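You operate a simulated robot arm through the tools that you are given. There is no shell and no other tool. Be economical: measure what you need, move in short steps, check, and stop when the job is done.

You are at the controls of a simulated robot arm. One attempt, no reset.

JOB
Mix tube 27 on the vortex at mid speed.
Fine: set the speed first; mix till the colour is even; back into the teal rack; switch off after.

It is judged by the outcome, as a careful person would: the job done as asked, and still so three seconds after it is handed in. It fails if anything else is knocked over, pushed out of place, dropped, spilled or broken.

ROBOT AND FRAMES
A 7-joint arm with a four-finger gripper on a trunk, on a base that drives. Base frame: it is fixed to the floor where the robot stands at the start and does not move with it; the origin is under the middle of the robot, x ahead of it, y to its left, z up. Readings come in mm, rad, newtons and seconds.
Its first joint turns from -1.204 to 3.002 rad. Places, roughly: hole 4 of portion rack 1 [700, 400, 900]; vortex speed knob [800, 300, 900]; vortex switch [800, 200, 900]. Payload 3.67 kg.
The TCP is the grasp point between the finger pads, 28 mm short of the fingertips. In the tool frame z runs along the fingers and y along their closing line. Largest opening 112 mm; the body of the gripper starts 73 mm behind the TCP.
Orientation is that of the tool frame in the base frame, as a unit quaternion [x, y, z, w]. With the fingers straight down and closing along the base's y, the tool's x points along the base's -x, its y along +y and its z along -z.

CONTROLS
- The arm moves only by the tool drive_tool. Its argument "series" is a list of rows, each a list of 3 entries, a list of its own where there are three numbers: the turn, a rotation vector about the tool's x, y, z in rad, then the shift along the tool's x, y, z in mm, then the closure, from 0 (fully open) to 1 (shut). In form: [[[wx, wy, wz], [dx, dy, dz], gripper], ...]. A call has 1 to 10 rows; each row shifts and turns the commanded pose from where the row before left it, along the tool's axes as they then stand. A row lasts 0.2 s, in which the tool goes at most 50 mm and 0.15 rad; a call with a longer step from one row to the next is refused whole, and so is a gripper value outside its range. Where a pose cannot be reached the arm comes as near as it can. A force on the tool above 90 N (or 10 N above the force at the start of the call, whichever is more), or a blocked arm, ends the call early, and 0.2 s more pass. The fingers move at their own pace and stop on an object; they squeeze with about 44 N. The grip force told is the motor's: it shows also when the fingers shut on nothing. Time passes only in rows, and 0.2 s behind the last, so rows that do not move let the fingers close. It gives the time, the measured TCP pose, the force on the tool (base axes), the opening and the grip force at its end, in the units of the frame above (readings bear some noise), with the torque about the TCP (base axes, N m) and any sound that the robot's microphone picked up.
- Cameras (640 x 400 px; columns grow to the right, rows downward): "scene" is now at [130.5, 30.5, 1605.6]; the picture's right is [0.49, -0.87, -0.00], its down [-0.54, -0.31, -0.78] and it looks along [0.68, 0.39, -0.62] (base axes); focal length 280 px, centre (320, 200). "wrist" rides on the gripper at [60, -18, -104] in the tool frame; the picture's right is [0.29, 0.96, 0.00], its down [-0.80, 0.24, -0.55] and it looks along [-0.53, 0.16, 0.83] (tool axes); focal length 234 px, centre (320, 200). There is no depth. A picture from a camera that has moved, and an enlarged one, comes with that camera's place and axes in the base frame and with its lens. The place of the scene camera against the robot may be out by one fixed shift of up to 25 mm in any direction.
- get_image(camera): a new picture of that camera. It takes no simulated time.
- move_column(by): slides the trunk up (or, below 0, down) by that many mm; the arm and the scene camera ride with it, the base frame stays. It gives what a move gives, with no picture.
- steer(legs): drives the robot by 1 to 6 legs, each [ahead, turn to the left] in mm and rad, along the robot's own axes; the way and the turn of a leg run together, so that a leg with both is an arc; at most 1500 mm and 3.142 rad a leg. The arm and the cameras ride along, it lands a little off, and it stops where it bumps. It gives what a move gives.
- head_to(pan, tilt): turns the head with the scene camera to pan (to the left, within 1.501 rad either way) and tilt (down, from -0.506 to 1.204), counted from straight ahead of the robot. It gives what a move gives.
- close_up(camera, box): a new picture of the part [left, top, right, bottom] of that camera's present view, enlarged. It takes no simulated time.
- close_job(): hands the job in; it is judged then, once.

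Go step by step. Nothing tells you exact positions but the pictures and the camera data: compare them with the known pose of the tool, close in by small moves and look again before you grip or let go. The budget is 120 turns and 78 pictures, counting those below and the enlarged ones. Unless the task says otherwise, let go and move clear before handing in, and close with one line.

The tools are called after ">>>" by a JSON object that holds its "name" and its "arguments". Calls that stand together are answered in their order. drive_tool: Moves the arm, as the interface text tells. Its arguments: {"type":"object","properties":{"series":{"type":"array"}},"required":["series"]} The other tools are called the same way: move_column (by) slides the trunk up or down; steer (legs) drives the base; head_to (pan, tilt) turns the head that bears the scene camera; get_image (camera) takes a picture; close_up (camera, box) takes an enlarged picture of a part of a camera's view; close_job () hands the job in.

At the start:

```text
time: 0.0
tool_pos: [524.3, 361.1, 1354.6]
orientation: [0.0, 1.0, 0.0, 0.0]
ft_force: [0.4, 0.7, -0.2]
wrist_torque: [0.01, 0.0, 0.01]
grip_width: 112.1
grip_force: 0.1
trunk travel left (down, up): [-725.0, 115.0]
robot x, y, heading: [3.5, 0.6, 0.0]
head pan, tilt: [0.517, 0.674]
```

scene: 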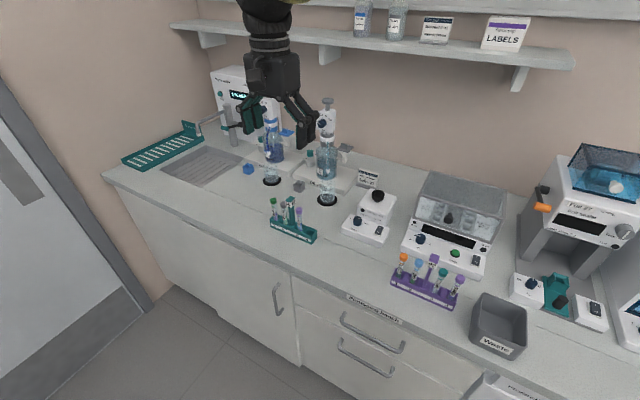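
wrist: 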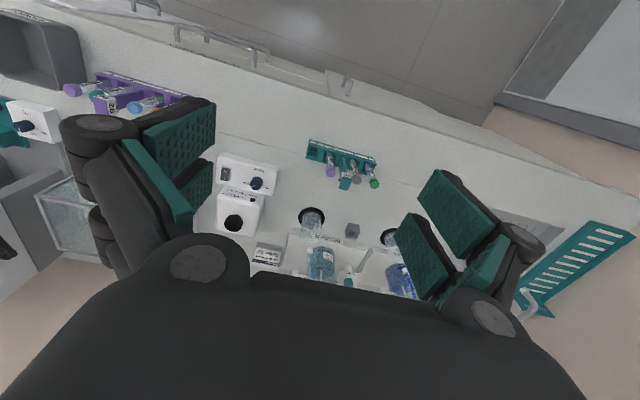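

I see a bench with a teal tube rack, a vortex mixer (small white device with a black cup), a purple rack and other devices. I'll zoom in on the racks and the vortex first.

>>> {"name": "close_up", "arguments": {"camera": "scene", "box": [250, 170, 410, 270]}}

>>> {"name": "close_up", "arguments": {"camera": "scene", "box": [370, 220, 530, 320]}}

>>> {"name": "close_up", "arguments": {"camera": "wrist", "box": [200, 120, 400, 245]}}

```text
4.00 times, centred on (330, 220) of scene
camera zoom: at [130.5, 30.5, 1605.6], right [0.49, -0.87, 0.0], down [-0.54, -0.31, -0.78], along [0.68, 0.39, -0.62], focal length 1120 px, centre (280, 120)
```

zoom: 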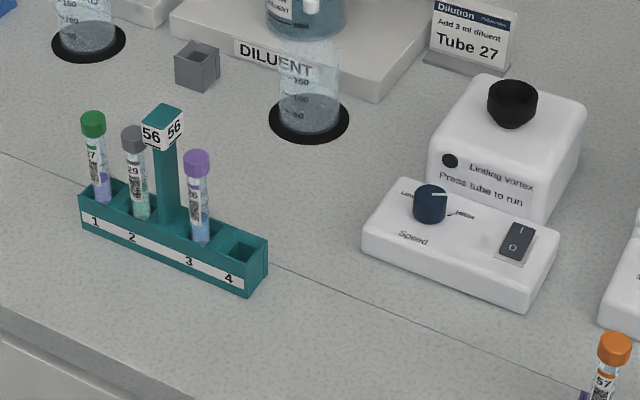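

```text
4.00 times, centred on (450, 270) of scene
camera zoom: at [130.5, 30.5, 1605.6], right [0.49, -0.87, 0.0], down [-0.54, -0.31, -0.78], along [0.68, 0.39, -0.62], focal length 1120 px, centre (-200, -80)
```

zoom: 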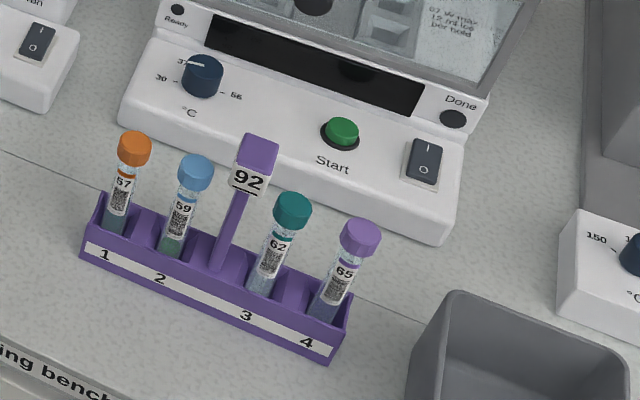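

```text
3.20 times, centred on (300, 182) of wrist
camera zoom: at [463.9, 342.9, 1458.0], right [-0.29, 0.96, 0.0], down [0.8, 0.24, 0.55], along [0.53, 0.16, -0.83], focal length 749 px, centre (384, 256)
```

zoom: 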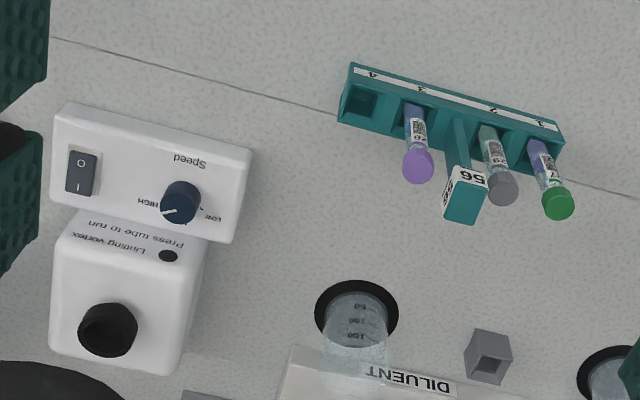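

>>> {"name": "close_up", "arguments": {"camera": "scene", "box": [336, 205, 400, 245]}}

>>> {"name": "close_up", "arguments": {"camera": "scene", "box": [260, 190, 324, 230]}}

>>> {"name": "close_up", "arguments": {"camera": "wrist", "box": [208, 140, 288, 190]}}

```text
10.00 times, centred on (368, 225) of scene
camera zoom: at [130.5, 30.5, 1605.6], right [0.49, -0.87, 0.0], down [-0.54, -0.31, -0.78], along [0.68, 0.39, -0.62], focal length 2801 px, centre (-160, -50)
```

zoom: 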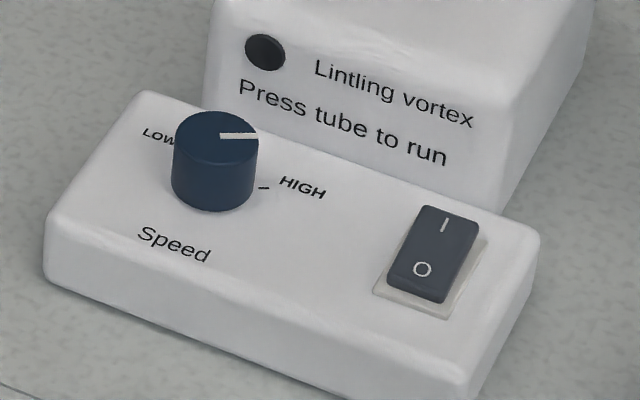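

```text
10.00 times, centred on (292, 210) of scene
camera zoom: at [130.5, 30.5, 1605.6], right [0.49, -0.87, 0.0], down [-0.54, -0.31, -0.78], along [0.68, 0.39, -0.62], focal length 2801 px, centre (600, 100)
```

zoom: 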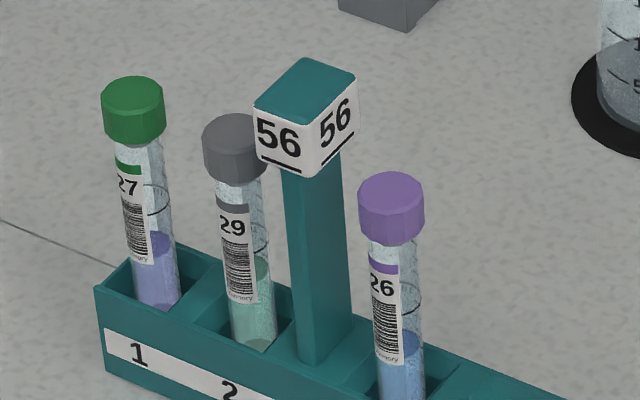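

```text
8.00 times, centred on (248, 165) of wrist
camera zoom: at [463.9, 342.9, 1458.0], right [-0.29, 0.96, 0.0], down [0.8, 0.24, 0.55], along [0.53, 0.16, -0.83], focal length 1873 px, centre (896, 480)
```

zoom: 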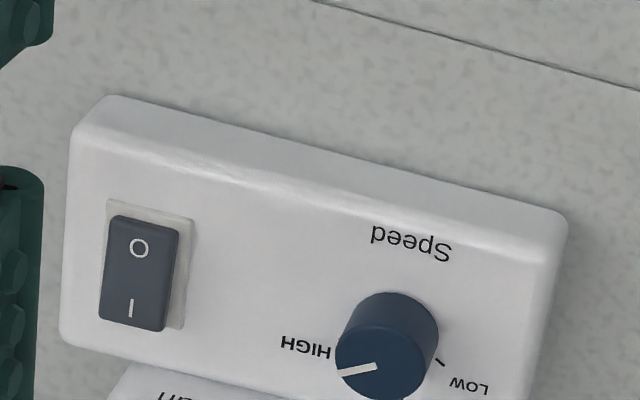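

Tube 27 is the green-capped one in hole 1 of the teal rack (flag 56). The knob points near HIGH and the switch's I end is on the far side. I'll lower the trunk so the arm works lower, then go over the knob.

>>> {"name": "move_column", "arguments": {"by": -220}}

```text
time: 2.3
tool_pos: [523.8, 360.5, 1134.0]
orientation: [0.0, 1.0, 0.0, -0.001]
ft_force: [0.3, -0.7, -1.2]
wrist_torque: [0.02, 0.01, 0.02]
grip_width: 112.0
grip_force: 0.2
trunk travel left (down, up): [-505.0, 335.0]
robot x, y, heading: [2.7, -0.8, -0.008]
head pan, tilt: [0.517, 0.674]
```

The trunk is down and the tool is at z 1134. Next I move over the knob at about (770, 270), staying high, and look from the wrist.

>>> {"name": "drive_tool", "arguments": {"series": [[[0, 0, 0], [-40, -15, 0], 0], [[0, 0, 0], [-40, -15, 0], 0], [[0, 0, 0], [-40, -15, 0], 0], [[0, 0, 0], [-40, -15, 0], 0], [[0, 0, 0], [-40, -15, 0], 0], [[0, 0, 0], [-40, -15, 0], 0], [[0, 0, 0], [0, 0, 0], 0]]}}

>>> {"name": "get_image", "arguments": {"camera": "wrist"}}

>>> {"name": "get_image", "arguments": {"camera": "scene"}}

```text
time: 4.1
tool_pos: [788.9, 228.2, 1168.6]
orientation: [0.024, 0.999, 0.036, -0.001]
ft_force: [0.6, 0.0, 0.2]
wrist_torque: [0.03, 0.01, 0.01]
grip_width: 111.9
grip_force: 0.0
trunk travel left (down, up): [-505.0, 335.0]
robot x, y, heading: [-2.6, 0.7, 0.001]
head pan, tilt: [0.517, 0.674]
stopped in row 7: the arm was blocked; the commanded pose is now the measured one
```

```text
69 pictures are left
camera wrist: at [727.0, 206.7, 1270.5], right [-0.24, 0.97, 0.07], down [0.81, 0.16, 0.57], along [0.54, 0.19, -0.82], focal length 234 px, centre (320, 200)
```

wrist: 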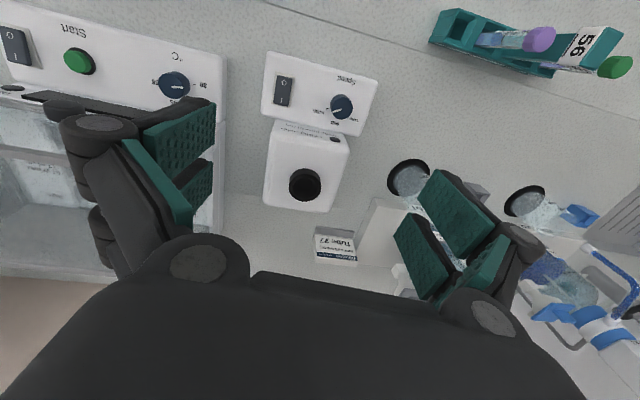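

```text
68 pictures are left
camera scene: at [131.5, 29.6, 1385.5], right [0.49, -0.87, 0.0], down [-0.54, -0.31, -0.78], along [0.68, 0.39, -0.62], focal length 280 px, centre (320, 200)
```

scene: 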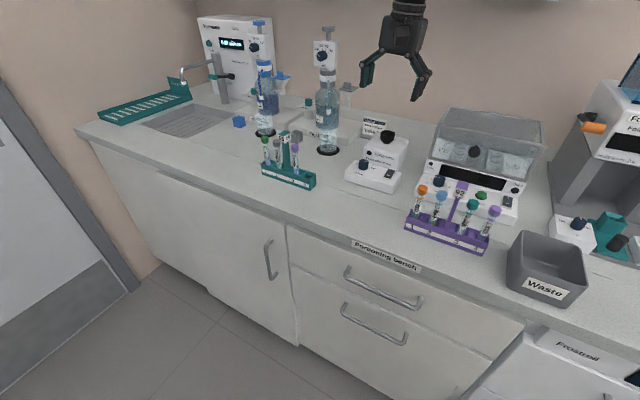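

The arm stopped as "blocked", a little past the target and slightly tilted. I'll tilt the head up to see the arm and the shelf before moving on.

>>> {"name": "head_to", "arguments": {"pan": 0.3, "tilt": 0.2}}

>>> {"name": "get_image", "arguments": {"camera": "scene"}}

```text
time: 5.0
tool_pos: [787.7, 229.6, 1169.3]
orientation: [0.024, 0.999, 0.037, 0.0]
ft_force: [0.0, -0.6, 0.4]
wrist_torque: [-0.03, 0.0, -0.01]
grip_width: 112.1
grip_force: 0.1
trunk travel left (down, up): [-505.0, 335.0]
robot x, y, heading: [-1.2, -4.0, 0.003]
head pan, tilt: [0.3, 0.201]
```

```text
67 pictures are left
camera scene: at [144.6, 15.7, 1428.8], right [0.3, -0.96, 0.0], down [-0.19, -0.06, -0.98], along [0.94, 0.29, -0.2], focal length 280 px, centre (320, 200)
```

scene: 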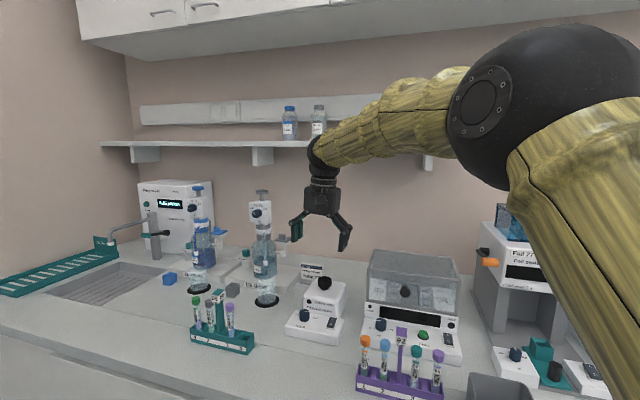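

The shelf is behind the wrist and nothing is touched. I estimate the knob at about (790, 275, 937), so I'll straighten the tool and go down toward it.

>>> {"name": "drive_tool", "arguments": {"series": [[[0.037, 0, -0.024], [0, 0, 10], 0], [[0.037, 0, -0.024], [0, 5, 15], 0], [[0, 0, 0], [1, 14, 28], 0], [[0, 0, 0], [1, 14, 28], 0], [[0, 0, 0], [1, 12, 28], 0], [[0, 0, 0], [0, 0, 0], 0]]}}

>>> {"name": "get_image", "arguments": {"camera": "wrist"}}

```text
time: 6.7
tool_pos: [813.8, 227.6, 1094.7]
orientation: [0.033, 0.999, 0.038, -0.001]
ft_force: [-0.4, 0.1, 0.1]
wrist_torque: [0.0, 0.0, -0.04]
grip_width: 112.1
grip_force: 0.1
trunk travel left (down, up): [-505.0, 335.0]
robot x, y, heading: [-3.7, -0.0, -0.001]
head pan, tilt: [0.3, 0.201]
stopped in row 6: the arm was blocked; the commanded pose is now the measured one
```

```text
66 pictures are left
camera wrist: at [753.1, 206.2, 1197.2], right [-0.23, 0.97, 0.07], down [0.81, 0.15, 0.57], along [0.54, 0.19, -0.82], focal length 234 px, centre (320, 200)
```

wrist: 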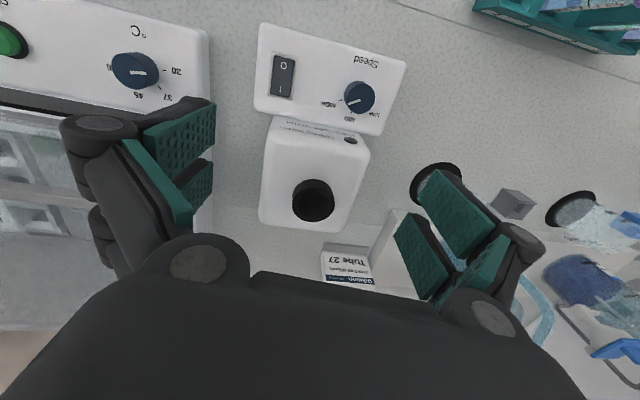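

The arm keeps being held back to the right. The first joint is probably near its right-hand limit (-1.2 rad), so I'll bring the arm back and turn the base to the right, which puts the work on the robot's left.

>>> {"name": "drive_tool", "arguments": {"series": [[[0, 0, 0], [25, 10, -25], 0], [[0, 0, 0], [36, 17, -10], 0], [[0, 0, 0], [40, 18, -5], 0], [[0, 0, 0], [40, 18, 0], 0], [[0.038, 0, -0.033], [40, 18, 0], 0], [[0.038, 0, -0.033], [40, 18, 0], 0], [[0, 0, 0], [40, 18, 0], 0], [[0, 0, 0], [30, 15, 0], 0], [[0, 0, 0], [0, 0, 0], 0]]}}

```text
time: 7.5
tool_pos: [740.2, 248.1, 1049.1]
orientation: [0.057, 0.992, 0.065, -0.092]
ft_force: [-0.5, 0.0, -0.8]
wrist_torque: [0.04, 0.02, 0.03]
grip_width: 112.2
grip_force: 0.1
trunk travel left (down, up): [-505.0, 335.0]
robot x, y, heading: [-1.4, -0.1, 0.001]
head pan, tilt: [0.3, 0.201]
stopped in row 4: the arm was blocked; the commanded pose is now the measured one
```

The arm dropped and tilted when asked to rise, so I'm looking before going further.

>>> {"name": "head_to", "arguments": {"pan": 0.0, "tilt": 0.0}}

>>> {"name": "get_image", "arguments": {"camera": "scene"}}

>>> {"name": "get_image", "arguments": {"camera": "wrist"}}

```text
time: 8.3
tool_pos: [738.5, 249.1, 1048.9]
orientation: [0.058, 0.992, 0.064, -0.091]
ft_force: [0.2, 0.3, 0.3]
wrist_torque: [-0.03, 0.0, -0.03]
grip_width: 112.0
grip_force: 0.0
trunk travel left (down, up): [-505.0, 335.0]
robot x, y, heading: [2.1, -1.2, -0.001]
head pan, tilt: [0.0, 0.0]
```

```text
65 pictures are left
camera scene: at [145.8, -11.9, 1447.2], right [0.0, -1.0, 0.0], down [0.0, 0.0, -1.0], along [1.0, 0.0, 0.0], focal length 280 px, centre (320, 200)
```

scene: 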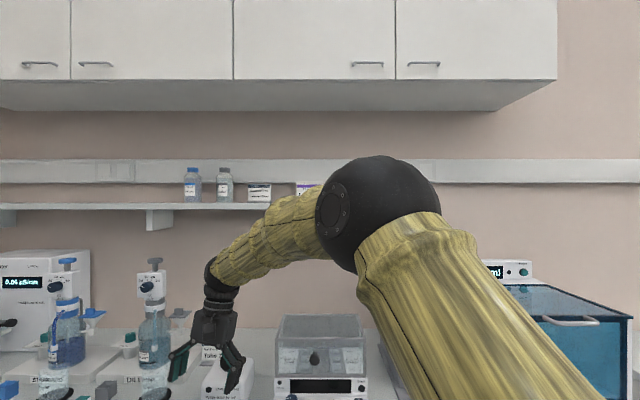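

```text
64 pictures are left
camera wrist: at [696.3, 222.4, 1159.8], right [-0.16, 0.97, 0.17], down [0.9, 0.08, 0.42], along [0.39, 0.22, -0.89], focal length 234 px, centre (320, 200)
```

wrist: 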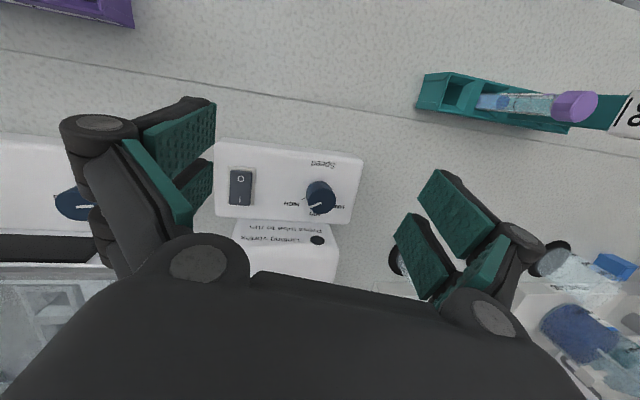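

The elbow swings out to the right and nothing is touching. I'll try a small, slow straightening move upward and see how the arm responds.

>>> {"name": "drive_tool", "arguments": {"series": [[[0, 0, 0], [0, 0, -15], 0], [[0, 0, 0], [0, 0, -15], 0], [[0, 0, 0], [0, 0, -15], 0]]}}

```text
time: 9.1
tool_pos: [749.3, 239.1, 1090.1]
orientation: [0.06, 0.992, 0.065, -0.095]
ft_force: [0.9, 0.2, 0.2]
wrist_torque: [-0.01, -0.05, -0.01]
grip_width: 112.4
grip_force: 0.0
trunk travel left (down, up): [-505.0, 335.0]
robot x, y, heading: [-3.9, -2.4, 0.006]
head pan, tilt: [0.0, 0.0]
```

That move was followed well. Next I straighten the orientation in small turns.

>>> {"name": "drive_tool", "arguments": {"series": [[[0.035, 0, 0], [0, 0, -8], 0], [[0.035, 0, 0], [0, 0, -8], 0], [[0.035, 0, 0], [0, 0, -8], 0], [[0.03, 0, 0], [0, 0, -8], 0]]}}

```text
time: 10.3
tool_pos: [770.9, 205.2, 1153.3]
orientation: [0.069, 0.993, 0.028, -0.095]
ft_force: [0.0, -0.1, 0.3]
wrist_torque: [-0.01, 0.0, 0.0]
grip_width: 112.2
grip_force: 0.1
trunk travel left (down, up): [-505.0, 335.0]
robot x, y, heading: [-1.7, -1.0, 0.003]
head pan, tilt: [0.0, 0.0]
stopped in row 4: the arm was blocked; the commanded pose is now the measured one
```

It looks like a yaw limit: the tool always lags clockwise. I'll test by turning the tool clockwise about its axis.

>>> {"name": "drive_tool", "arguments": {"series": [[[0, 0, 0.12], [0, 0, 0], 0], [[0, 0, 0.12], [0, 0, 0], 0], [[0, 0, 0.12], [0, 0, 0], 0], [[0, 0, 0.12], [0, 0, 0], 0], [[0, 0, 0], [0, 0, 0], 0]]}}

```text
time: 11.7
tool_pos: [788.2, 167.6, 1179.9]
orientation: [0.32, 0.94, 0.038, -0.109]
ft_force: [0.0, 0.6, 0.4]
wrist_torque: [0.04, -0.01, -0.01]
grip_width: 112.1
grip_force: 0.1
trunk travel left (down, up): [-505.0, 335.0]
robot x, y, heading: [-1.7, -0.3, 0.001]
head pan, tilt: [0.0, 0.0]
stopped in row 5: the arm was blocked; the commanded pose is now the measured one
```

The yaw turns freely but the wrist drifts right. I'll look at the arm's posture near the trunk.

>>> {"name": "head_to", "arguments": {"pan": -0.5, "tilt": 0.6}}

>>> {"name": "get_image", "arguments": {"camera": "scene"}}

```text
time: 12.7
tool_pos: [788.1, 169.2, 1180.9]
orientation: [0.32, 0.941, 0.036, -0.108]
ft_force: [-0.2, 0.1, 0.4]
wrist_torque: [-0.01, -0.03, 0.0]
grip_width: 112.0
grip_force: 0.1
trunk travel left (down, up): [-505.0, 335.0]
robot x, y, heading: [-0.1, -2.0, -0.002]
head pan, tilt: [-0.499, 0.6]
```

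```text
63 pictures are left
camera scene: at [133.4, -54.2, 1392.2], right [-0.48, -0.88, 0.0], down [-0.5, 0.27, -0.83], along [0.72, -0.39, -0.56], focal length 280 px, centre (320, 200)
```

scene: 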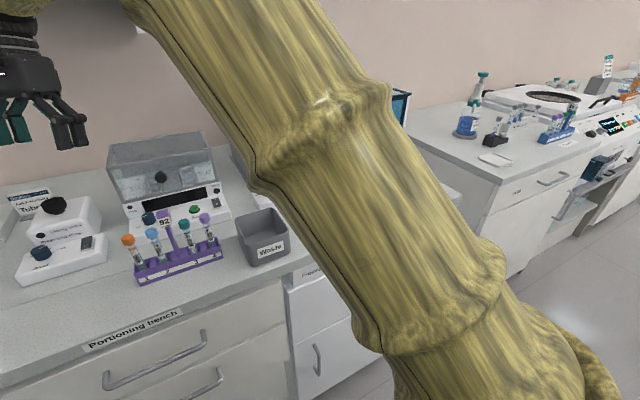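

The upper arm comes from the robot's right side and is raised high. I'll test a short move back, left and down.

>>> {"name": "drive_tool", "arguments": {"series": [[[0, 0, 0], [21, -2, 15], 0], [[0, 0, 0], [21, -2, 15], 0], [[0, 0, 0], [21, -2, 15], 0]]}}

```text
time: 13.7
tool_pos: [742.0, 181.1, 1158.3]
orientation: [0.333, 0.933, 0.056, -0.121]
ft_force: [0.1, 0.1, 0.2]
wrist_torque: [0.03, 0.06, -0.03]
grip_width: 112.1
grip_force: 0.1
trunk travel left (down, up): [-505.0, 335.0]
robot x, y, heading: [-3.0, 3.3, 0.004]
head pan, tilt: [-0.499, 0.6]
stopped in row 3: the arm was blocked; the commanded pose is now the measured one
```

Leftward motion is held back. I'll test a pure sideways move to the left.

>>> {"name": "drive_tool", "arguments": {"series": [[[0, 0, 0], [12, 15, 4], 0], [[0, 0, 0], [12, 15, 4], 0], [[0, 0, 0], [12, 15, 4], 0], [[0, 0, 0], [12, 15, 4], 0]]}}

>>> {"name": "head_to", "arguments": {"pan": 0.2, "tilt": -0.3}}

>>> {"name": "get_image", "arguments": {"camera": "scene"}}

```text
time: 14.9
tool_pos: [760.5, 217.8, 1198.3]
orientation: [0.351, 0.923, 0.096, -0.128]
ft_force: [0.5, -0.4, -1.1]
wrist_torque: [0.01, 0.05, -0.01]
grip_width: 112.2
grip_force: 0.0
trunk travel left (down, up): [-505.0, 335.0]
robot x, y, heading: [-1.7, -0.7, 0.0]
head pan, tilt: [-0.499, 0.6]
stopped in row 4: the arm was blocked; the commanded pose is now the measured one
```

```text
time: 16.1
tool_pos: [760.4, 218.0, 1199.1]
orientation: [0.351, 0.923, 0.096, -0.127]
ft_force: [0.3, 0.6, 0.3]
wrist_torque: [-0.02, 0.04, -0.02]
grip_width: 112.1
grip_force: 0.1
trunk travel left (down, up): [-505.0, 335.0]
robot x, y, heading: [0.7, -0.6, -0.004]
head pan, tilt: [0.201, -0.3]
```

```text
62 pictures are left
camera scene: at [132.9, 3.5, 1472.7], right [0.2, -0.98, 0.0], down [0.29, 0.06, -0.96], along [0.94, 0.19, 0.29], focal length 280 px, centre (320, 200)
```

scene: 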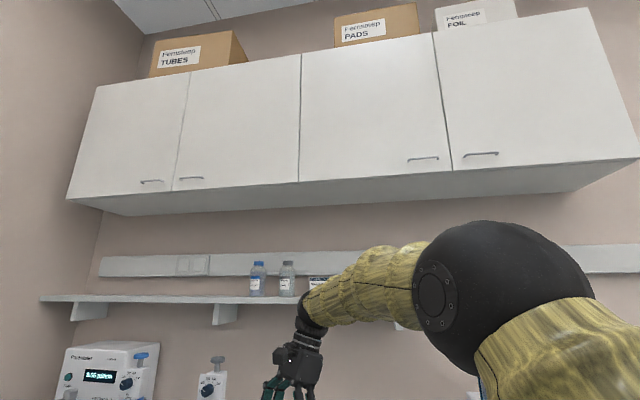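

It drifts up as if the forearm roll is at its stop with the elbow out to the right. I'll ease the tilt the free way and then swing left.

>>> {"name": "drive_tool", "arguments": {"series": [[[0, 0.1, 0], [0, 0, 0], 0], [[0, 0.1, 0], [0, 0, 0], 0], [[0, 0, 0], [15, 18, 5], 0], [[0, 0, 0], [15, 18, 5], 0], [[0, 0, 0], [15, 18, 5], 0], [[0, 0, 0], [15, 18, 5], 0]]}}

```text
time: 17.5
tool_pos: [769.5, 301.8, 1225.8]
orientation: [0.343, 0.902, 0.14, -0.221]
ft_force: [0.7, 0.7, -1.0]
wrist_torque: [0.0, 0.0, 0.04]
grip_width: 112.0
grip_force: 0.0
trunk travel left (down, up): [-505.0, 335.0]
robot x, y, heading: [-1.6, -0.9, -0.005]
head pan, tilt: [0.201, -0.3]
```

It moved freely this time. I continue back and left toward the starting posture.

>>> {"name": "drive_tool", "arguments": {"series": [[[0, 0, 0], [29, -10, 27], 0], [[0, 0, 0], [29, -10, 27], 0], [[0, 0, 0], [29, -10, 27], 0], [[0, 0, 0], [29, -10, 27], 0]]}}

>>> {"name": "get_image", "arguments": {"camera": "scene"}}

```text
time: 18.3
tool_pos: [704.2, 344.4, 1094.5]
orientation: [0.358, 0.878, 0.112, -0.296]
ft_force: [-1.1, -0.4, -1.2]
wrist_torque: [0.03, 0.0, -0.01]
grip_width: 112.2
grip_force: 0.1
trunk travel left (down, up): [-505.0, 335.0]
robot x, y, heading: [-3.2, -0.1, -0.003]
head pan, tilt: [0.201, -0.3]
stopped in row 3: the arm was blocked; the commanded pose is now the measured one
```

```text
61 pictures are left
camera scene: at [133.1, 3.0, 1472.8], right [0.2, -0.98, 0.0], down [0.29, 0.06, -0.96], along [0.94, 0.19, 0.3], focal length 280 px, centre (320, 200)
```

scene: 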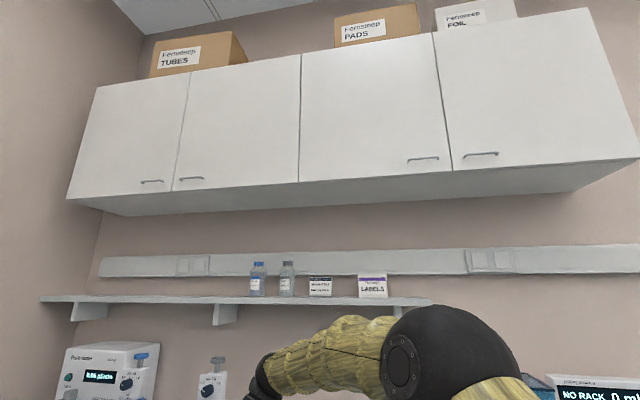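

Wrist centre is at about (814, 242) and the tool is tilted 37°. I'll raise the trunk a bit for clearance, then straighten the tool about the wrist using only the wrist joints.

>>> {"name": "move_column", "arguments": {"by": 60}}

>>> {"name": "drive_tool", "arguments": {"series": [[[0, -0.107, 0], [-27, 0, 0], 0], [[0, -0.107, 0], [-27, 0, 0], 0], [[0, -0.107, 0], [-27, 0, 0], 0]]}}

```text
time: 19.3
tool_pos: [702.5, 344.4, 1154.7]
orientation: [0.359, 0.878, 0.113, -0.295]
ft_force: [0.4, 0.2, 0.7]
wrist_torque: [-0.02, 0.0, -0.03]
grip_width: 112.3
grip_force: 0.0
trunk travel left (down, up): [-565.0, 275.0]
robot x, y, heading: [-3.1, 1.3, -0.006]
head pan, tilt: [0.201, -0.3]
```

```text
time: 20.3
tool_pos: [777.4, 258.2, 1145.1]
orientation: [0.391, 0.902, 0.088, -0.16]
ft_force: [-0.1, 0.2, -0.2]
wrist_torque: [0.02, 0.0, -0.02]
grip_width: 112.3
grip_force: 0.0
trunk travel left (down, up): [-565.0, 275.0]
robot x, y, heading: [1.2, 1.5, 0.0]
head pan, tilt: [0.201, -0.3]
stopped in row 3: the arm was blocked; the commanded pose is now the measured one
```

Straightening is resisted at this arm posture; moving left freed it earlier. I'll raise the trunk and turn the base right, which lets me swing the arm far to its left into a better posture (shelf front at about x 1100, so clear).

>>> {"name": "move_column", "arguments": {"by": 150}}

>>> {"name": "steer", "arguments": {"legs": [[0, -0.6]]}}

>>> {"name": "head_to", "arguments": {"pan": 0.7, "tilt": 0.5}}

>>> {"name": "get_image", "arguments": {"camera": "scene"}}

```text
time: 22.1
tool_pos: [776.9, 258.6, 1295.2]
orientation: [0.39, 0.902, 0.088, -0.16]
ft_force: [0.4, -0.1, -0.8]
wrist_torque: [0.01, -0.01, 0.03]
grip_width: 112.2
grip_force: 0.1
trunk travel left (down, up): [-715.0, 125.0]
robot x, y, heading: [-0.3, 3.4, 0.002]
head pan, tilt: [0.201, -0.3]
```

```text
time: 24.1
tool_pos: [787.7, -224.2, 1297.2]
orientation: [0.638, 0.748, 0.131, -0.128]
ft_force: [0.0, -0.3, -0.4]
wrist_torque: [0.03, 0.0, 0.01]
grip_width: 112.0
grip_force: 0.0
trunk travel left (down, up): [-715.0, 125.0]
robot x, y, heading: [2.0, 0.7, -0.601]
head pan, tilt: [0.201, -0.3]
```

```text
time: 25.2
tool_pos: [788.9, -223.9, 1296.8]
orientation: [0.638, 0.747, 0.132, -0.129]
ft_force: [-0.5, -0.8, -1.5]
wrist_torque: [0.0, 0.03, -0.03]
grip_width: 111.9
grip_force: 0.1
trunk travel left (down, up): [-715.0, 125.0]
robot x, y, heading: [1.8, 1.2, -0.598]
head pan, tilt: [0.7, 0.499]
```

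```text
60 pictures are left
camera scene: at [137.7, -31.5, 1611.2], right [0.1, -1.0, 0.0], down [-0.48, -0.05, -0.88], along [0.87, 0.09, -0.48], focal length 280 px, centre (320, 200)
```

scene: 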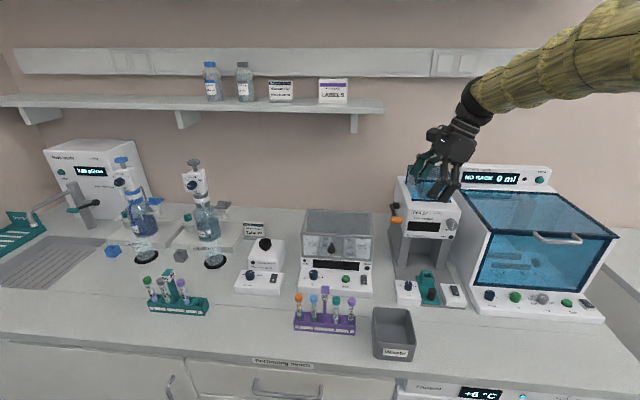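

Now I have a clear view. I'll swing the arm left (base +y) with the tilt left free.

>>> {"name": "drive_tool", "arguments": {"series": [[[0, 0, 0], [36, 0, 14], 0], [[0, 0, 0], [36, 0, 14], 0], [[0, 0, 0], [36, 0, 14], 0], [[0, 0, 0], [36, 0, 14], 0], [[0, 0, 0], [36, 0, 14], 0]]}}

```text
time: 26.3
tool_pos: [773.3, -118.1, 1238.3]
orientation: [0.657, 0.709, 0.157, -0.202]
ft_force: [0.3, -0.4, 0.2]
wrist_torque: [-0.01, 0.01, 0.01]
grip_width: 112.0
grip_force: 0.0
trunk travel left (down, up): [-715.0, 125.0]
robot x, y, heading: [2.0, 1.4, -0.603]
head pan, tilt: [0.7, 0.499]
stopped in row 5: the arm was blocked; the commanded pose is now the measured one
```

The wrist joints lead and the shoulder lags. I'll check whether speed is the issue with a slow move.

>>> {"name": "drive_tool", "arguments": {"series": [[[0, 0, 0], [7, 0, 3], 0], [[0, 0, 0], [7, 0, 3], 0], [[0, 0, 0], [7, 0, 3], 0], [[0, 0, 0], [7, 0, 3], 0], [[0, 0, 0], [7, 0, 3], 0], [[0, 0, 0], [0, 0, 0], 0]]}}

>>> {"name": "head_to", "arguments": {"pan": 0.1, "tilt": 0.1}}

>>> {"name": "get_image", "arguments": {"camera": "scene"}}

```text
time: 27.9
tool_pos: [771.4, -108.6, 1243.4]
orientation: [0.665, 0.695, 0.172, -0.213]
ft_force: [0.7, 0.2, -0.3]
wrist_torque: [0.0, -0.01, 0.01]
grip_width: 111.8
grip_force: 0.1
trunk travel left (down, up): [-715.0, 125.0]
robot x, y, heading: [1.9, -0.7, -0.602]
head pan, tilt: [0.7, 0.499]
stopped in row 6: the arm was blocked; the commanded pose is now the measured one
```

```text
time: 28.9
tool_pos: [772.1, -106.6, 1244.5]
orientation: [0.665, 0.695, 0.171, -0.212]
ft_force: [0.7, 0.5, -0.7]
wrist_torque: [0.03, -0.01, 0.0]
grip_width: 111.6
grip_force: 0.1
trunk travel left (down, up): [-715.0, 125.0]
robot x, y, heading: [-1.7, -2.8, -0.599]
head pan, tilt: [0.099, 0.099]
```

```text
59 pictures are left
camera scene: at [127.9, -84.7, 1648.2], right [-0.48, -0.88, 0.0], down [-0.09, 0.05, -0.99], along [0.87, -0.48, -0.1], focal length 280 px, centre (320, 200)
```

scene: 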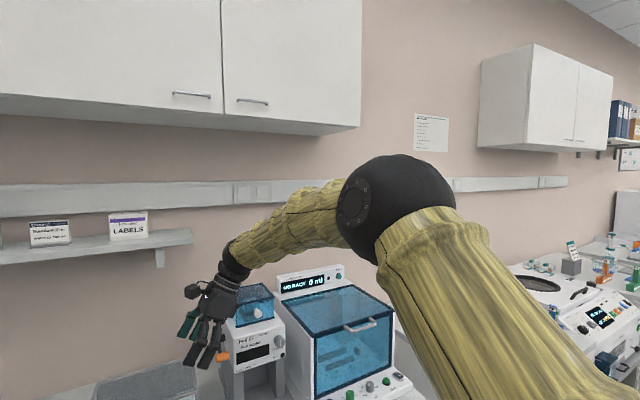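

Something at the shoulder is at its stop. A rigid swing about the robot's upright axis (position and yaw together) should move joint 1 alone, so I'll try that to the left.

>>> {"name": "drive_tool", "arguments": {"series": [[[0.021, -0.002, -0.034], [26, 6, 15.7], 0], [[0.021, -0.002, -0.034], [26, 6, 15.7], 0], [[0.021, -0.002, -0.034], [26, 6, 15.7], 0], [[0.021, -0.002, -0.034], [26, 6, 15.7], 0], [[0.021, -0.002, -0.034], [26, 6, 15.7], 0], [[0.021, -0.002, -0.034], [26, 6, 15.7], 0], [[0.021, -0.002, -0.034], [26, 6, 15.7], 0], [[0.021, -0.002, -0.034], [26, 6, 15.7], 0]]}}

```text
time: 30.7
tool_pos: [773.1, 114.8, 1242.4]
orientation: [0.562, 0.782, 0.139, -0.232]
ft_force: [-0.3, 0.3, 1.0]
wrist_torque: [-0.05, -0.02, 0.0]
grip_width: 112.0
grip_force: 0.0
out of reach, approached as far as the arm can: row 8
trunk travel left (down, up): [-715.0, 125.0]
robot x, y, heading: [-0.8, -1.3, -0.605]
head pan, tilt: [0.099, 0.099]
```

That freed it. Now I'll retract a bit while straightening the tool.

>>> {"name": "drive_tool", "arguments": {"series": [[[0, -0.065, 0], [4, -14, 3], 0], [[0, -0.065, 0], [4, -14, 3], 0], [[0, -0.065, 0], [4, -14, 3], 0], [[0, -0.065, 0], [4, -14, 3], 0]]}}

```text
time: 31.7
tool_pos: [723.3, 95.0, 1235.0]
orientation: [0.566, 0.81, 0.068, -0.142]
ft_force: [0.3, 0.4, 1.2]
wrist_torque: [-0.03, -0.03, -0.02]
grip_width: 112.2
grip_force: 0.2
trunk travel left (down, up): [-715.0, 125.0]
robot x, y, heading: [-2.3, -2.4, -0.601]
head pan, tilt: [0.099, 0.099]
```

It works well; I continue straightening while swinging left.

>>> {"name": "drive_tool", "arguments": {"series": [[[-0.005, -0.077, -0.024], [19, 2, 5], 0], [[-0.005, -0.077, -0.024], [19, 2, 4], 0], [[-0.005, -0.077, -0.024], [19, 2, 3], 0], [[-0.005, -0.077, -0.024], [19, 2, 1], 0]]}}

```text
time: 32.7
tool_pos: [736.7, 89.5, 1265.4]
orientation: [0.522, 0.853, -0.01, 0.005]
ft_force: [-0.5, -0.3, -0.7]
wrist_torque: [0.07, 0.0, 0.02]
grip_width: 111.8
grip_force: 0.0
out of reach, approached as far as the arm can: row 2, 3, 4
trunk travel left (down, up): [-715.0, 125.0]
robot x, y, heading: [-1.2, -3.2, -0.6]
head pan, tilt: [0.099, 0.099]
```

The tool is vertical now. I'll make another rigid swing left about the robot's axis.

>>> {"name": "drive_tool", "arguments": {"series": [[[0, 0, -0.042], [29, 10.7, 0], 0], [[0, 0, -0.042], [29, 10.7, 0], 0], [[0, 0, -0.042], [29, 10.7, 0], 0], [[0, 0, -0.042], [29, 10.7, 0], 0], [[0, 0, -0.042], [29, 10.7, 0], 0], [[0, 0, -0.042], [29, 10.7, 0], 0]]}}

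>>> {"name": "get_image", "arguments": {"camera": "scene"}}

```text
time: 34.1
tool_pos: [757.8, 69.3, 1276.3]
orientation: [0.423, 0.906, -0.01, 0.004]
ft_force: [-0.2, 0.4, -0.8]
wrist_torque: [0.05, -0.01, 0.03]
grip_width: 112.2
grip_force: 0.1
out of reach, approached as far as the arm can: row 1, 2, 3, 4, 5, 6
trunk travel left (down, up): [-715.0, 125.0]
robot x, y, heading: [-0.1, 0.8, -0.599]
head pan, tilt: [0.099, 0.099]
```

```text
58 pictures are left
camera scene: at [127.5, -84.6, 1648.2], right [-0.48, -0.88, 0.0], down [-0.09, 0.05, -1.0], along [0.87, -0.48, -0.1], focal length 280 px, centre (320, 200)
```

scene: 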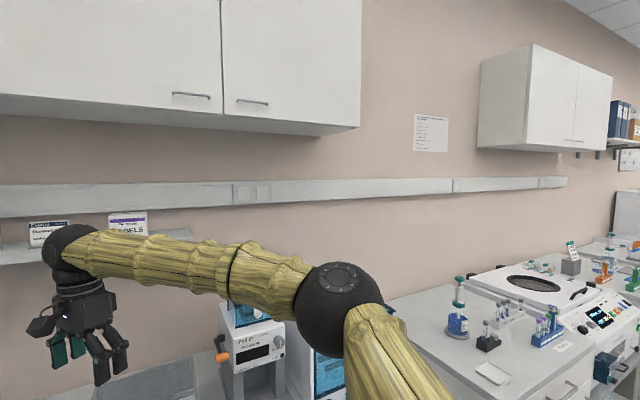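

Orientation is good but the solver says the left targets are out of reach at this height. I'll go down towards working height, where reach is stated, and test.

>>> {"name": "drive_tool", "arguments": {"series": [[[0, 0, 0], [0, 0, 30], 0], [[0, 0, 0], [0, 0, 30], 0], [[0, 0, 0], [0, 0, 30], 0], [[0, 0, 0], [0, 0, 30], 0]]}}

```text
time: 35.1
tool_pos: [759.5, 65.7, 1155.6]
orientation: [0.41, 0.912, -0.011, 0.002]
ft_force: [-0.5, 0.6, 0.9]
wrist_torque: [-0.01, 0.04, -0.03]
grip_width: 111.9
grip_force: 0.1
trunk travel left (down, up): [-715.0, 125.0]
robot x, y, heading: [-1.1, 2.2, -0.598]
head pan, tilt: [0.099, 0.099]
```

Going down works exactly, so low is the good region. Now I swing left again.

>>> {"name": "drive_tool", "arguments": {"series": [[[0, 0, -0.041], [25, 18.5, 0], 0], [[0, 0, -0.041], [25, 18.5, 0], 0], [[0, 0, -0.041], [25, 18.5, 0], 0], [[0, 0, -0.041], [25, 18.5, 0], 0]]}}

```text
time: 36.1
tool_pos: [762.7, 71.3, 1161.4]
orientation: [0.347, 0.938, -0.01, 0.003]
ft_force: [0.1, 0.4, 0.0]
wrist_torque: [0.01, -0.01, 0.01]
grip_width: 112.1
grip_force: 0.0
out of reach, approached as far as the arm can: row 1, 2, 3, 4
trunk travel left (down, up): [-715.0, 125.0]
robot x, y, heading: [-4.1, 1.0, -0.597]
head pan, tilt: [0.099, 0.099]
```

Left is what is limited, while right, down and straight are free. So I should have turned the base the other way. I'll turn left to a heading of about +0.5, leaving the work ahead and to the right of the robot; the sweep at z 1160 and radius 766 is clear of the pumps.

>>> {"name": "steer", "arguments": {"legs": [[0, 1.1]]}}

>>> {"name": "head_to", "arguments": {"pan": 0.0, "tilt": 0.5}}

>>> {"name": "get_image", "arguments": {"camera": "scene"}}

```text
time: 39.3
tool_pos: [277.6, 714.6, 1159.6]
orientation: [-0.197, 0.98, -0.008, 0.008]
ft_force: [-1.2, 0.2, 0.2]
wrist_torque: [0.01, -0.02, 0.01]
grip_width: 112.3
grip_force: 0.0
trunk travel left (down, up): [-715.0, 125.0]
robot x, y, heading: [-0.4, 0.3, 0.505]
head pan, tilt: [0.099, 0.099]
```

```text
time: 40.1
tool_pos: [276.3, 714.1, 1159.1]
orientation: [-0.197, 0.98, -0.008, 0.008]
ft_force: [0.1, -0.5, 0.0]
wrist_torque: [-0.01, -0.02, -0.02]
grip_width: 111.8
grip_force: 0.1
trunk travel left (down, up): [-715.0, 125.0]
robot x, y, heading: [4.8, -1.7, 0.505]
head pan, tilt: [0.0, 0.499]
```

```text
57 pictures are left
camera scene: at [129.3, 56.5, 1611.2], right [0.48, -0.88, 0.0], down [-0.42, -0.23, -0.88], along [0.77, 0.42, -0.48], focal length 280 px, centre (320, 200)
```

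scene: 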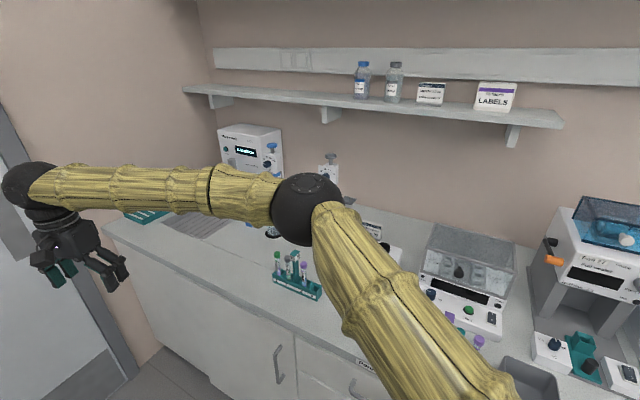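

Now I swing the arm right rigidly over the bench.

>>> {"name": "drive_tool", "arguments": {"series": [[[0, 0, 0.05], [-27, -26, 0], 0], [[0, 0, 0.05], [-27, -26, 0], 0], [[0, 0, 0.05], [-27, -26, 0], 0], [[0, 0, 0.05], [-27, -26, 0], 0], [[0, 0, 0.05], [-27, -26, 0], 0], [[0, 0, 0.05], [-27, -26, 0], 0], [[0, 0, 0.05], [-27, -26, 0], 0], [[0, 0, 0.05], [-27, -26, 0], 0], [[0, 0, 0.05], [-27, -26, 0], 0], [[0, 0, 0.05], [-27, -26, 0], 0]]}}

```text
time: 42.4
tool_pos: [595.4, 497.9, 1171.2]
orientation: [0.06, 0.998, 0.003, -0.001]
ft_force: [-0.2, -0.3, 0.4]
wrist_torque: [0.03, 0.0, 0.01]
grip_width: 111.9
grip_force: 0.1
trunk travel left (down, up): [-715.0, 125.0]
robot x, y, heading: [-4.3, 0.9, 0.506]
head pan, tilt: [0.0, 0.499]
```

The arm follows accurately now. I'm moving over the knob at about (785, 275, 1110).

>>> {"name": "drive_tool", "arguments": {"series": [[[0, 0, 0.045], [-28, -24, 7], 0], [[0, 0, 0.045], [-29, -23, 7], 0], [[0, 0, 0.045], [-30, -21, 7], 0], [[0, 0, 0.045], [-31, -20, 7], 0], [[0, 0, 0.045], [-32, -18, 7], 0], [[0, 0, 0.045], [-33, -17, 7], 0], [[0, 0, 0.045], [-33, -15, 7], 0], [[0, 0, 0.045], [-34, -14, 7], 0], [[0, 0, 0], [0, 0, 0], 0]]}}

>>> {"name": "get_image", "arguments": {"camera": "wrist"}}

```text
time: 44.4
tool_pos: [789.5, 294.5, 1117.4]
orientation: [0.229, 0.973, -0.005, 0.011]
ft_force: [-0.2, 0.1, 0.6]
wrist_torque: [-0.03, 0.0, 0.0]
grip_width: 112.2
grip_force: 0.0
trunk travel left (down, up): [-715.0, 125.0]
robot x, y, heading: [1.9, -2.6, 0.505]
head pan, tilt: [0.0, 0.499]
```

```text
56 pictures are left
camera wrist: at [725.5, 306.7, 1220.8], right [0.17, 0.99, -0.01], down [0.81, -0.13, 0.57], along [0.56, -0.1, -0.82], focal length 234 px, centre (320, 200)
```

wrist: 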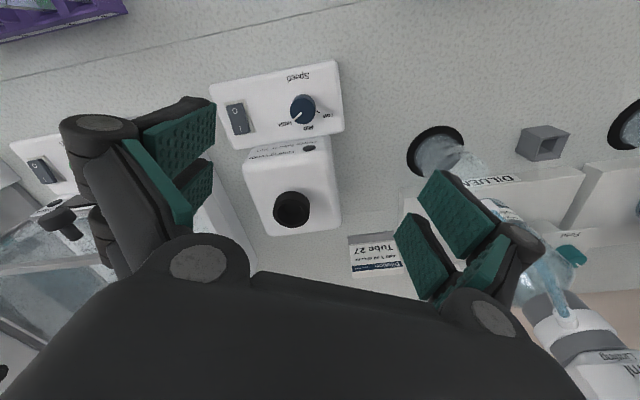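

>>> {"name": "close_up", "arguments": {"camera": "wrist", "box": [205, 60, 349, 150]}}

```text
4.44 times, centred on (277, 105) of wrist
camera zoom: at [725.5, 306.7, 1220.8], right [0.17, 0.99, -0.01], down [0.81, -0.13, 0.57], along [0.56, -0.1, -0.82], focal length 1041 px, centre (511, 622)
```

zoom: 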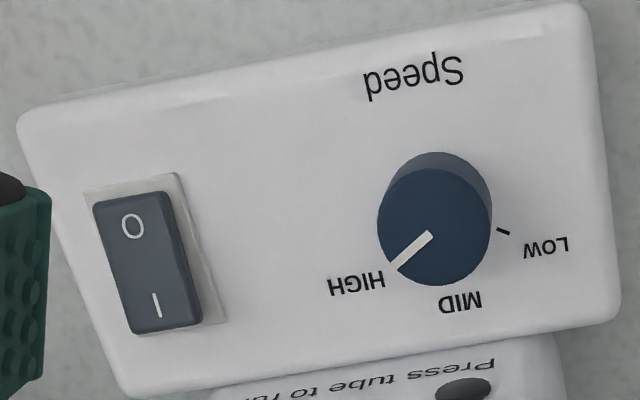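

MID points straight away from the robot (+x), and the pointer sits about 50–60° clockwise of it, near HIGH. Knob centre is about (788.5, 273), top z ≈ 949. I'm going down above it with the fingers half open.

>>> {"name": "drive_tool", "arguments": {"series": [[[-0.005, 0.0237, 0], [-3, -7, 25], 0.3], [[0, 0, 0], [-3, -7, 30], 0.5], [[0, 0, 0], [-3, -6, 30], 0.5], [[0, 0, 0], [0, 0, 15], 0.5], [[0, 0, 0], [0, 0, 0], 0.5]]}}

>>> {"name": "get_image", "arguments": {"camera": "wrist"}}

```text
time: 45.5
tool_pos: [788.7, 271.8, 1019.3]
orientation: [0.229, 0.973, 0.001, -0.001]
ft_force: [-0.3, 0.3, -0.9]
wrist_torque: [0.02, 0.01, -0.01]
grip_width: 55.7
grip_force: 0.1
trunk travel left (down, up): [-715.0, 125.0]
robot x, y, heading: [0.0, 0.2, 0.504]
head pan, tilt: [0.0, 0.499]
```

```text
54 pictures are left
camera wrist: at [727.1, 282.0, 1122.5], right [0.17, 0.99, 0.0], down [0.82, -0.14, 0.55], along [0.55, -0.09, -0.83], focal length 234 px, centre (320, 200)
```

wrist: 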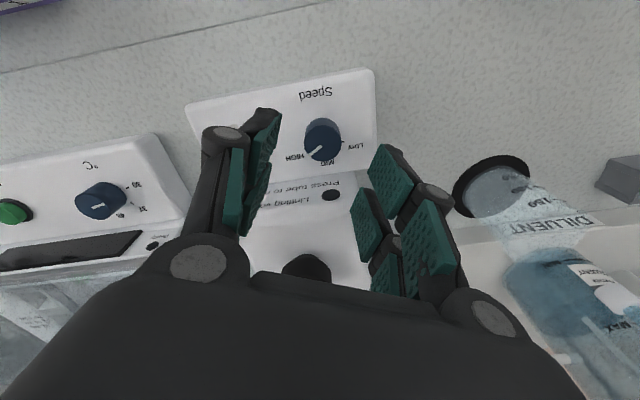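

The knob lines up well under the fingers. I'll go down to z ≈ 972 and look again.

>>> {"name": "drive_tool", "arguments": {"series": [[[0, 0, 0], [1.5, 1.5, 16], 0.5], [[0, 0, 0], [0, 0, 16], 0.5], [[0, 0, 0], [0, 0, 15], 0.5], [[0, 0, 0], [0, 0, 0], 0.5]]}}

>>> {"name": "get_image", "arguments": {"camera": "wrist"}}

```text
time: 46.5
tool_pos: [788.0, 274.0, 971.1]
orientation: [0.229, 0.974, 0.001, -0.001]
ft_force: [-2.5, 1.8, -0.7]
wrist_torque: [-0.01, 0.07, 0.12]
grip_width: 56.0
grip_force: 0.0
trunk travel left (down, up): [-715.0, 125.0]
robot x, y, heading: [3.3, 0.2, 0.503]
head pan, tilt: [0.0, 0.499]
```

```text
53 pictures are left
camera wrist: at [725.7, 284.1, 1074.8], right [0.17, 0.99, 0.0], down [0.82, -0.14, 0.55], along [0.54, -0.09, -0.83], focal length 234 px, centre (320, 200)
```

wrist: 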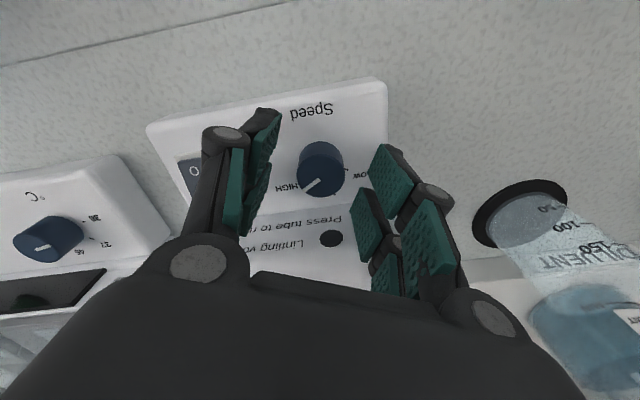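

There's a slight side contact, probably an open finger brushing the vortex body. I'll narrow the opening to 42 mm, check the force, then go lower.

>>> {"name": "drive_tool", "arguments": {"series": [[[0, 0, 0], [0, 0, -3], 0.62], [[0, 0, 0], [1, 0, 0], 0.62], [[0, 0, 0], [0, 0, 0], 0.62]]}}

>>> {"name": "close_up", "arguments": {"camera": "wrist", "box": [220, 90, 476, 250]}}

```text
time: 47.4
tool_pos: [788.0, 273.3, 974.8]
orientation: [0.23, 0.973, 0.001, 0.0]
ft_force: [-0.2, 0.6, 0.2]
wrist_torque: [-0.01, -0.02, 0.03]
grip_width: 42.7
grip_force: 0.1
trunk travel left (down, up): [-715.0, 125.0]
robot x, y, heading: [1.2, -1.2, 0.505]
head pan, tilt: [0.0, 0.499]
```

```text
2.50 times, centred on (348, 170) of wrist
camera zoom: at [725.4, 284.6, 1078.4], right [0.17, 0.99, 0.0], down [0.82, -0.14, 0.55], along [0.55, -0.09, -0.83], focal length 585 px, centre (250, 275)
```

zoom: 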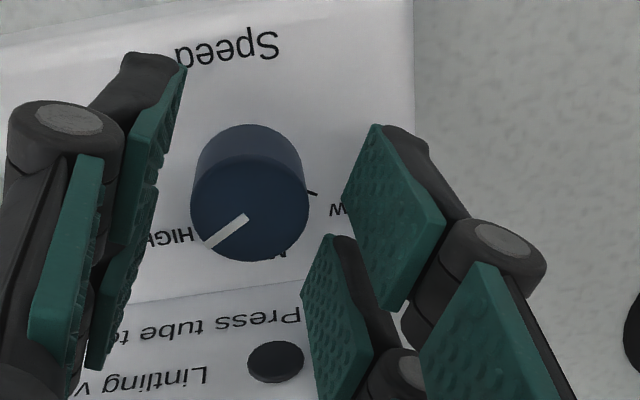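

Forces cleared. Knob centre ≈ (790, 274), top ≈ 950. I'll descend slowly to z ≈ 962 and close.

>>> {"name": "drive_tool", "arguments": {"series": [[[0, 0, 0], [-1.5, 1.2, 6], 0.62], [[0, 0, 0], [0, 0, 6], 0.62], [[0, 0, 0], [0, 0, 0], 0.62]]}}

>>> {"name": "close_up", "arguments": {"camera": "wrist", "box": [220, 90, 476, 250]}}

```text
time: 48.1
tool_pos: [790.6, 274.6, 962.7]
orientation: [0.23, 0.973, 0.001, 0.0]
ft_force: [0.3, 0.5, -0.3]
wrist_torque: [-0.02, 0.0, 0.0]
grip_width: 42.6
grip_force: 0.0
trunk travel left (down, up): [-715.0, 125.0]
robot x, y, heading: [1.3, -1.3, 0.502]
head pan, tilt: [0.0, 0.499]
```

```text
2.50 times, centred on (348, 170) of wrist
camera zoom: at [727.2, 285.3, 1066.0], right [0.17, 0.99, 0.0], down [0.82, -0.14, 0.55], along [0.55, -0.09, -0.83], focal length 585 px, centre (250, 275)
```

zoom: 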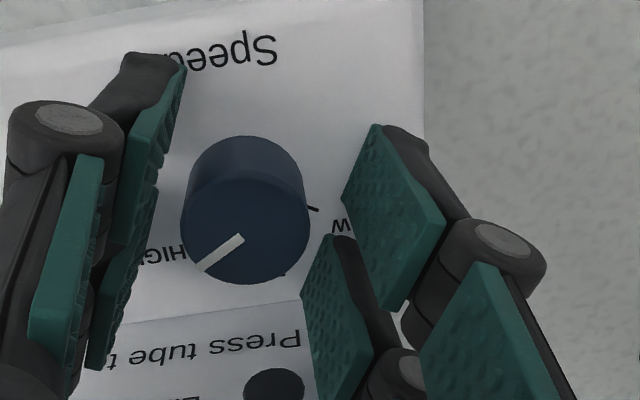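

Knob is centred between the pads. I close on it, then turn counter-clockwise about 0.9 rad.

>>> {"name": "drive_tool", "arguments": {"series": [[[0, 0, 0], [0, 0, 0], 0.8], [[0, 0, 0], [0, 0, 0], 1], [[0, 0, 0], [0, 0, 0], 1]]}}

```text
time: 49.0
tool_pos: [788.9, 272.5, 962.1]
orientation: [0.229, 0.973, 0.001, -0.002]
ft_force: [-5.6, -7.7, -3.3]
wrist_torque: [-0.41, 0.02, 0.01]
grip_width: 25.2
grip_force: 44.4
trunk travel left (down, up): [-715.0, 125.0]
robot x, y, heading: [-0.2, -3.6, 0.51]
head pan, tilt: [0.0, 0.499]
```

Gripped (25 mm knob). I shift 1.5 mm to relieve side load and turn.

>>> {"name": "drive_tool", "arguments": {"series": [[[0, 0, 0], [0, -1.5, 0], 1], [[0, 0, -0.12], [0, 0, 0], 1], [[0, 0, -0.12], [0, 0, 0], 1], [[0, 0, -0.12], [0, 0, 0], 1], [[0, 0, -0.12], [0, 0, 0], 1], [[0, 0, -0.12], [0, 0, 0], 1], [[0, 0, -0.12], [0, 0, 0], 1], [[0, 0, -0.12], [0, 0, 0], 1]]}}

>>> {"name": "close_up", "arguments": {"camera": "wrist", "box": [220, 90, 476, 250]}}

```text
time: 50.8
tool_pos: [790.0, 274.3, 961.7]
orientation: [-0.189, 0.982, 0.002, -0.001]
ft_force: [-3.8, 3.9, -4.9]
wrist_torque: [-0.11, 0.78, -0.02]
grip_width: 25.2
grip_force: 45.0
trunk travel left (down, up): [-715.0, 125.0]
robot x, y, heading: [3.8, 2.5, 0.506]
head pan, tilt: [0.0, 0.499]
```

```text
2.50 times, centred on (348, 170) of wrist
camera zoom: at [739.2, 235.0, 1065.8], right [-0.62, 0.78, 0.0], down [0.65, 0.52, 0.55], along [0.43, 0.35, -0.83], focal length 585 px, centre (250, 275)
```

zoom: 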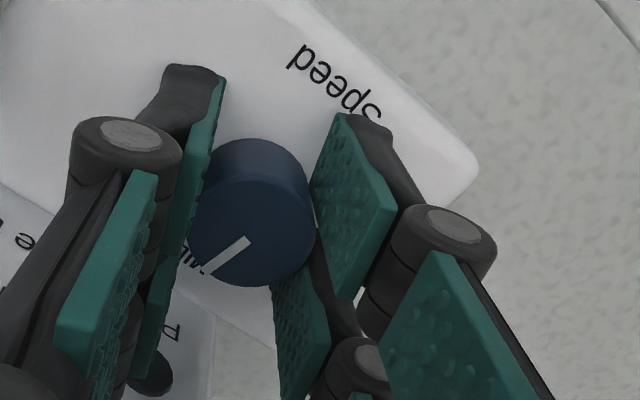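

The pointer is now about 9° short of MID (+x). I'll turn a little more.

>>> {"name": "drive_tool", "arguments": {"series": [[[0, 0, -0.085], [0, 0, 0], 1], [[0, 0, -0.085], [0, 0, 0], 1], [[0, 0, 0], [0, 0, 0], 1]]}}

>>> {"name": "close_up", "arguments": {"camera": "wrist", "box": [220, 90, 476, 250]}}

```text
time: 51.5
tool_pos: [788.4, 273.9, 962.0]
orientation: [-0.271, 0.963, 0.001, -0.001]
ft_force: [-4.5, 4.4, -6.7]
wrist_torque: [0.08, 0.31, 0.04]
grip_width: 25.2
grip_force: 44.8
trunk travel left (down, up): [-715.0, 125.0]
robot x, y, heading: [-2.0, -2.5, 0.507]
head pan, tilt: [0.0, 0.499]
```

```text
2.50 times, centred on (348, 170) of wrist
camera zoom: at [746.4, 227.4, 1065.8], right [-0.75, 0.67, 0.0], down [0.56, 0.62, 0.56], along [0.37, 0.41, -0.83], focal length 585 px, centre (250, 275)
```

zoom: 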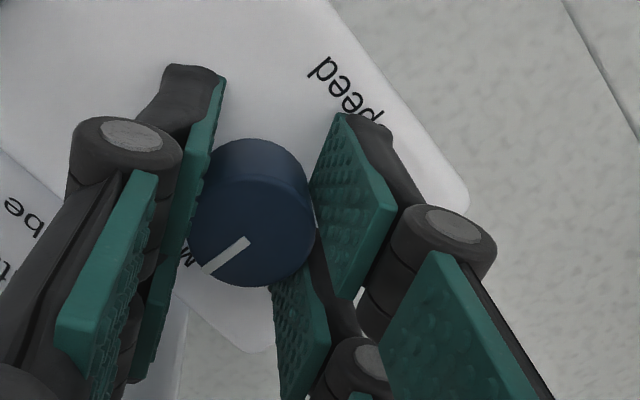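

The pointer should be at MID now. I release and rise to check.

>>> {"name": "drive_tool", "arguments": {"series": [[[0, 0, 0], [0, 0, 0], 0.64], [[0, 0, 0], [0, 0, 0], 0.64], [[0, 0, 0], [0, 0, -20], 0.64], [[0, 0, 0], [0, 0, -35], 0.64], [[0, 0, 0.1], [0, 0, -35], 0.64], [[0, 0, 0.1], [0, 0, -35], 0.64], [[0, 0, 0.1], [0, 0, -10], 0.64], [[0, 0, 0.1], [0, 0, 0], 0.64]]}}

>>> {"name": "close_up", "arguments": {"camera": "wrist", "box": [200, 60, 392, 180]}}

```text
time: 53.4
tool_pos: [788.4, 272.3, 1097.0]
orientation: [-0.074, 0.997, 0.001, 0.0]
ft_force: [0.1, -0.4, 0.4]
wrist_torque: [-0.01, 0.01, -0.06]
grip_width: 40.3
grip_force: 0.1
trunk travel left (down, up): [-715.0, 125.0]
robot x, y, heading: [4.2, -1.5, 0.505]
head pan, tilt: [0.0, 0.499]
```

```text
3.33 times, centred on (296, 120) of wrist
camera zoom: at [731.3, 246.3, 1201.3], right [-0.43, 0.91, 0.0], down [0.75, 0.35, 0.55], along [0.5, 0.24, -0.83], focal length 781 px, centre (400, 467)
```

zoom: 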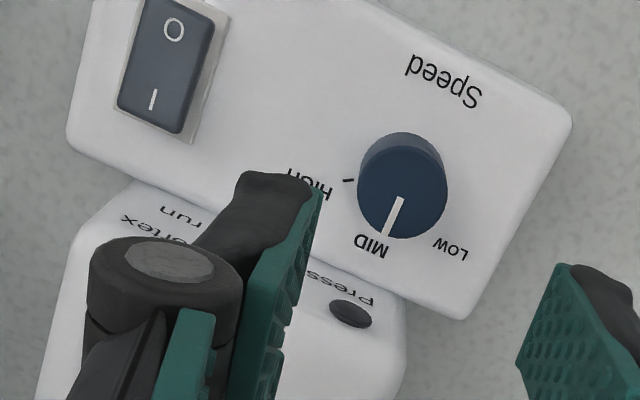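

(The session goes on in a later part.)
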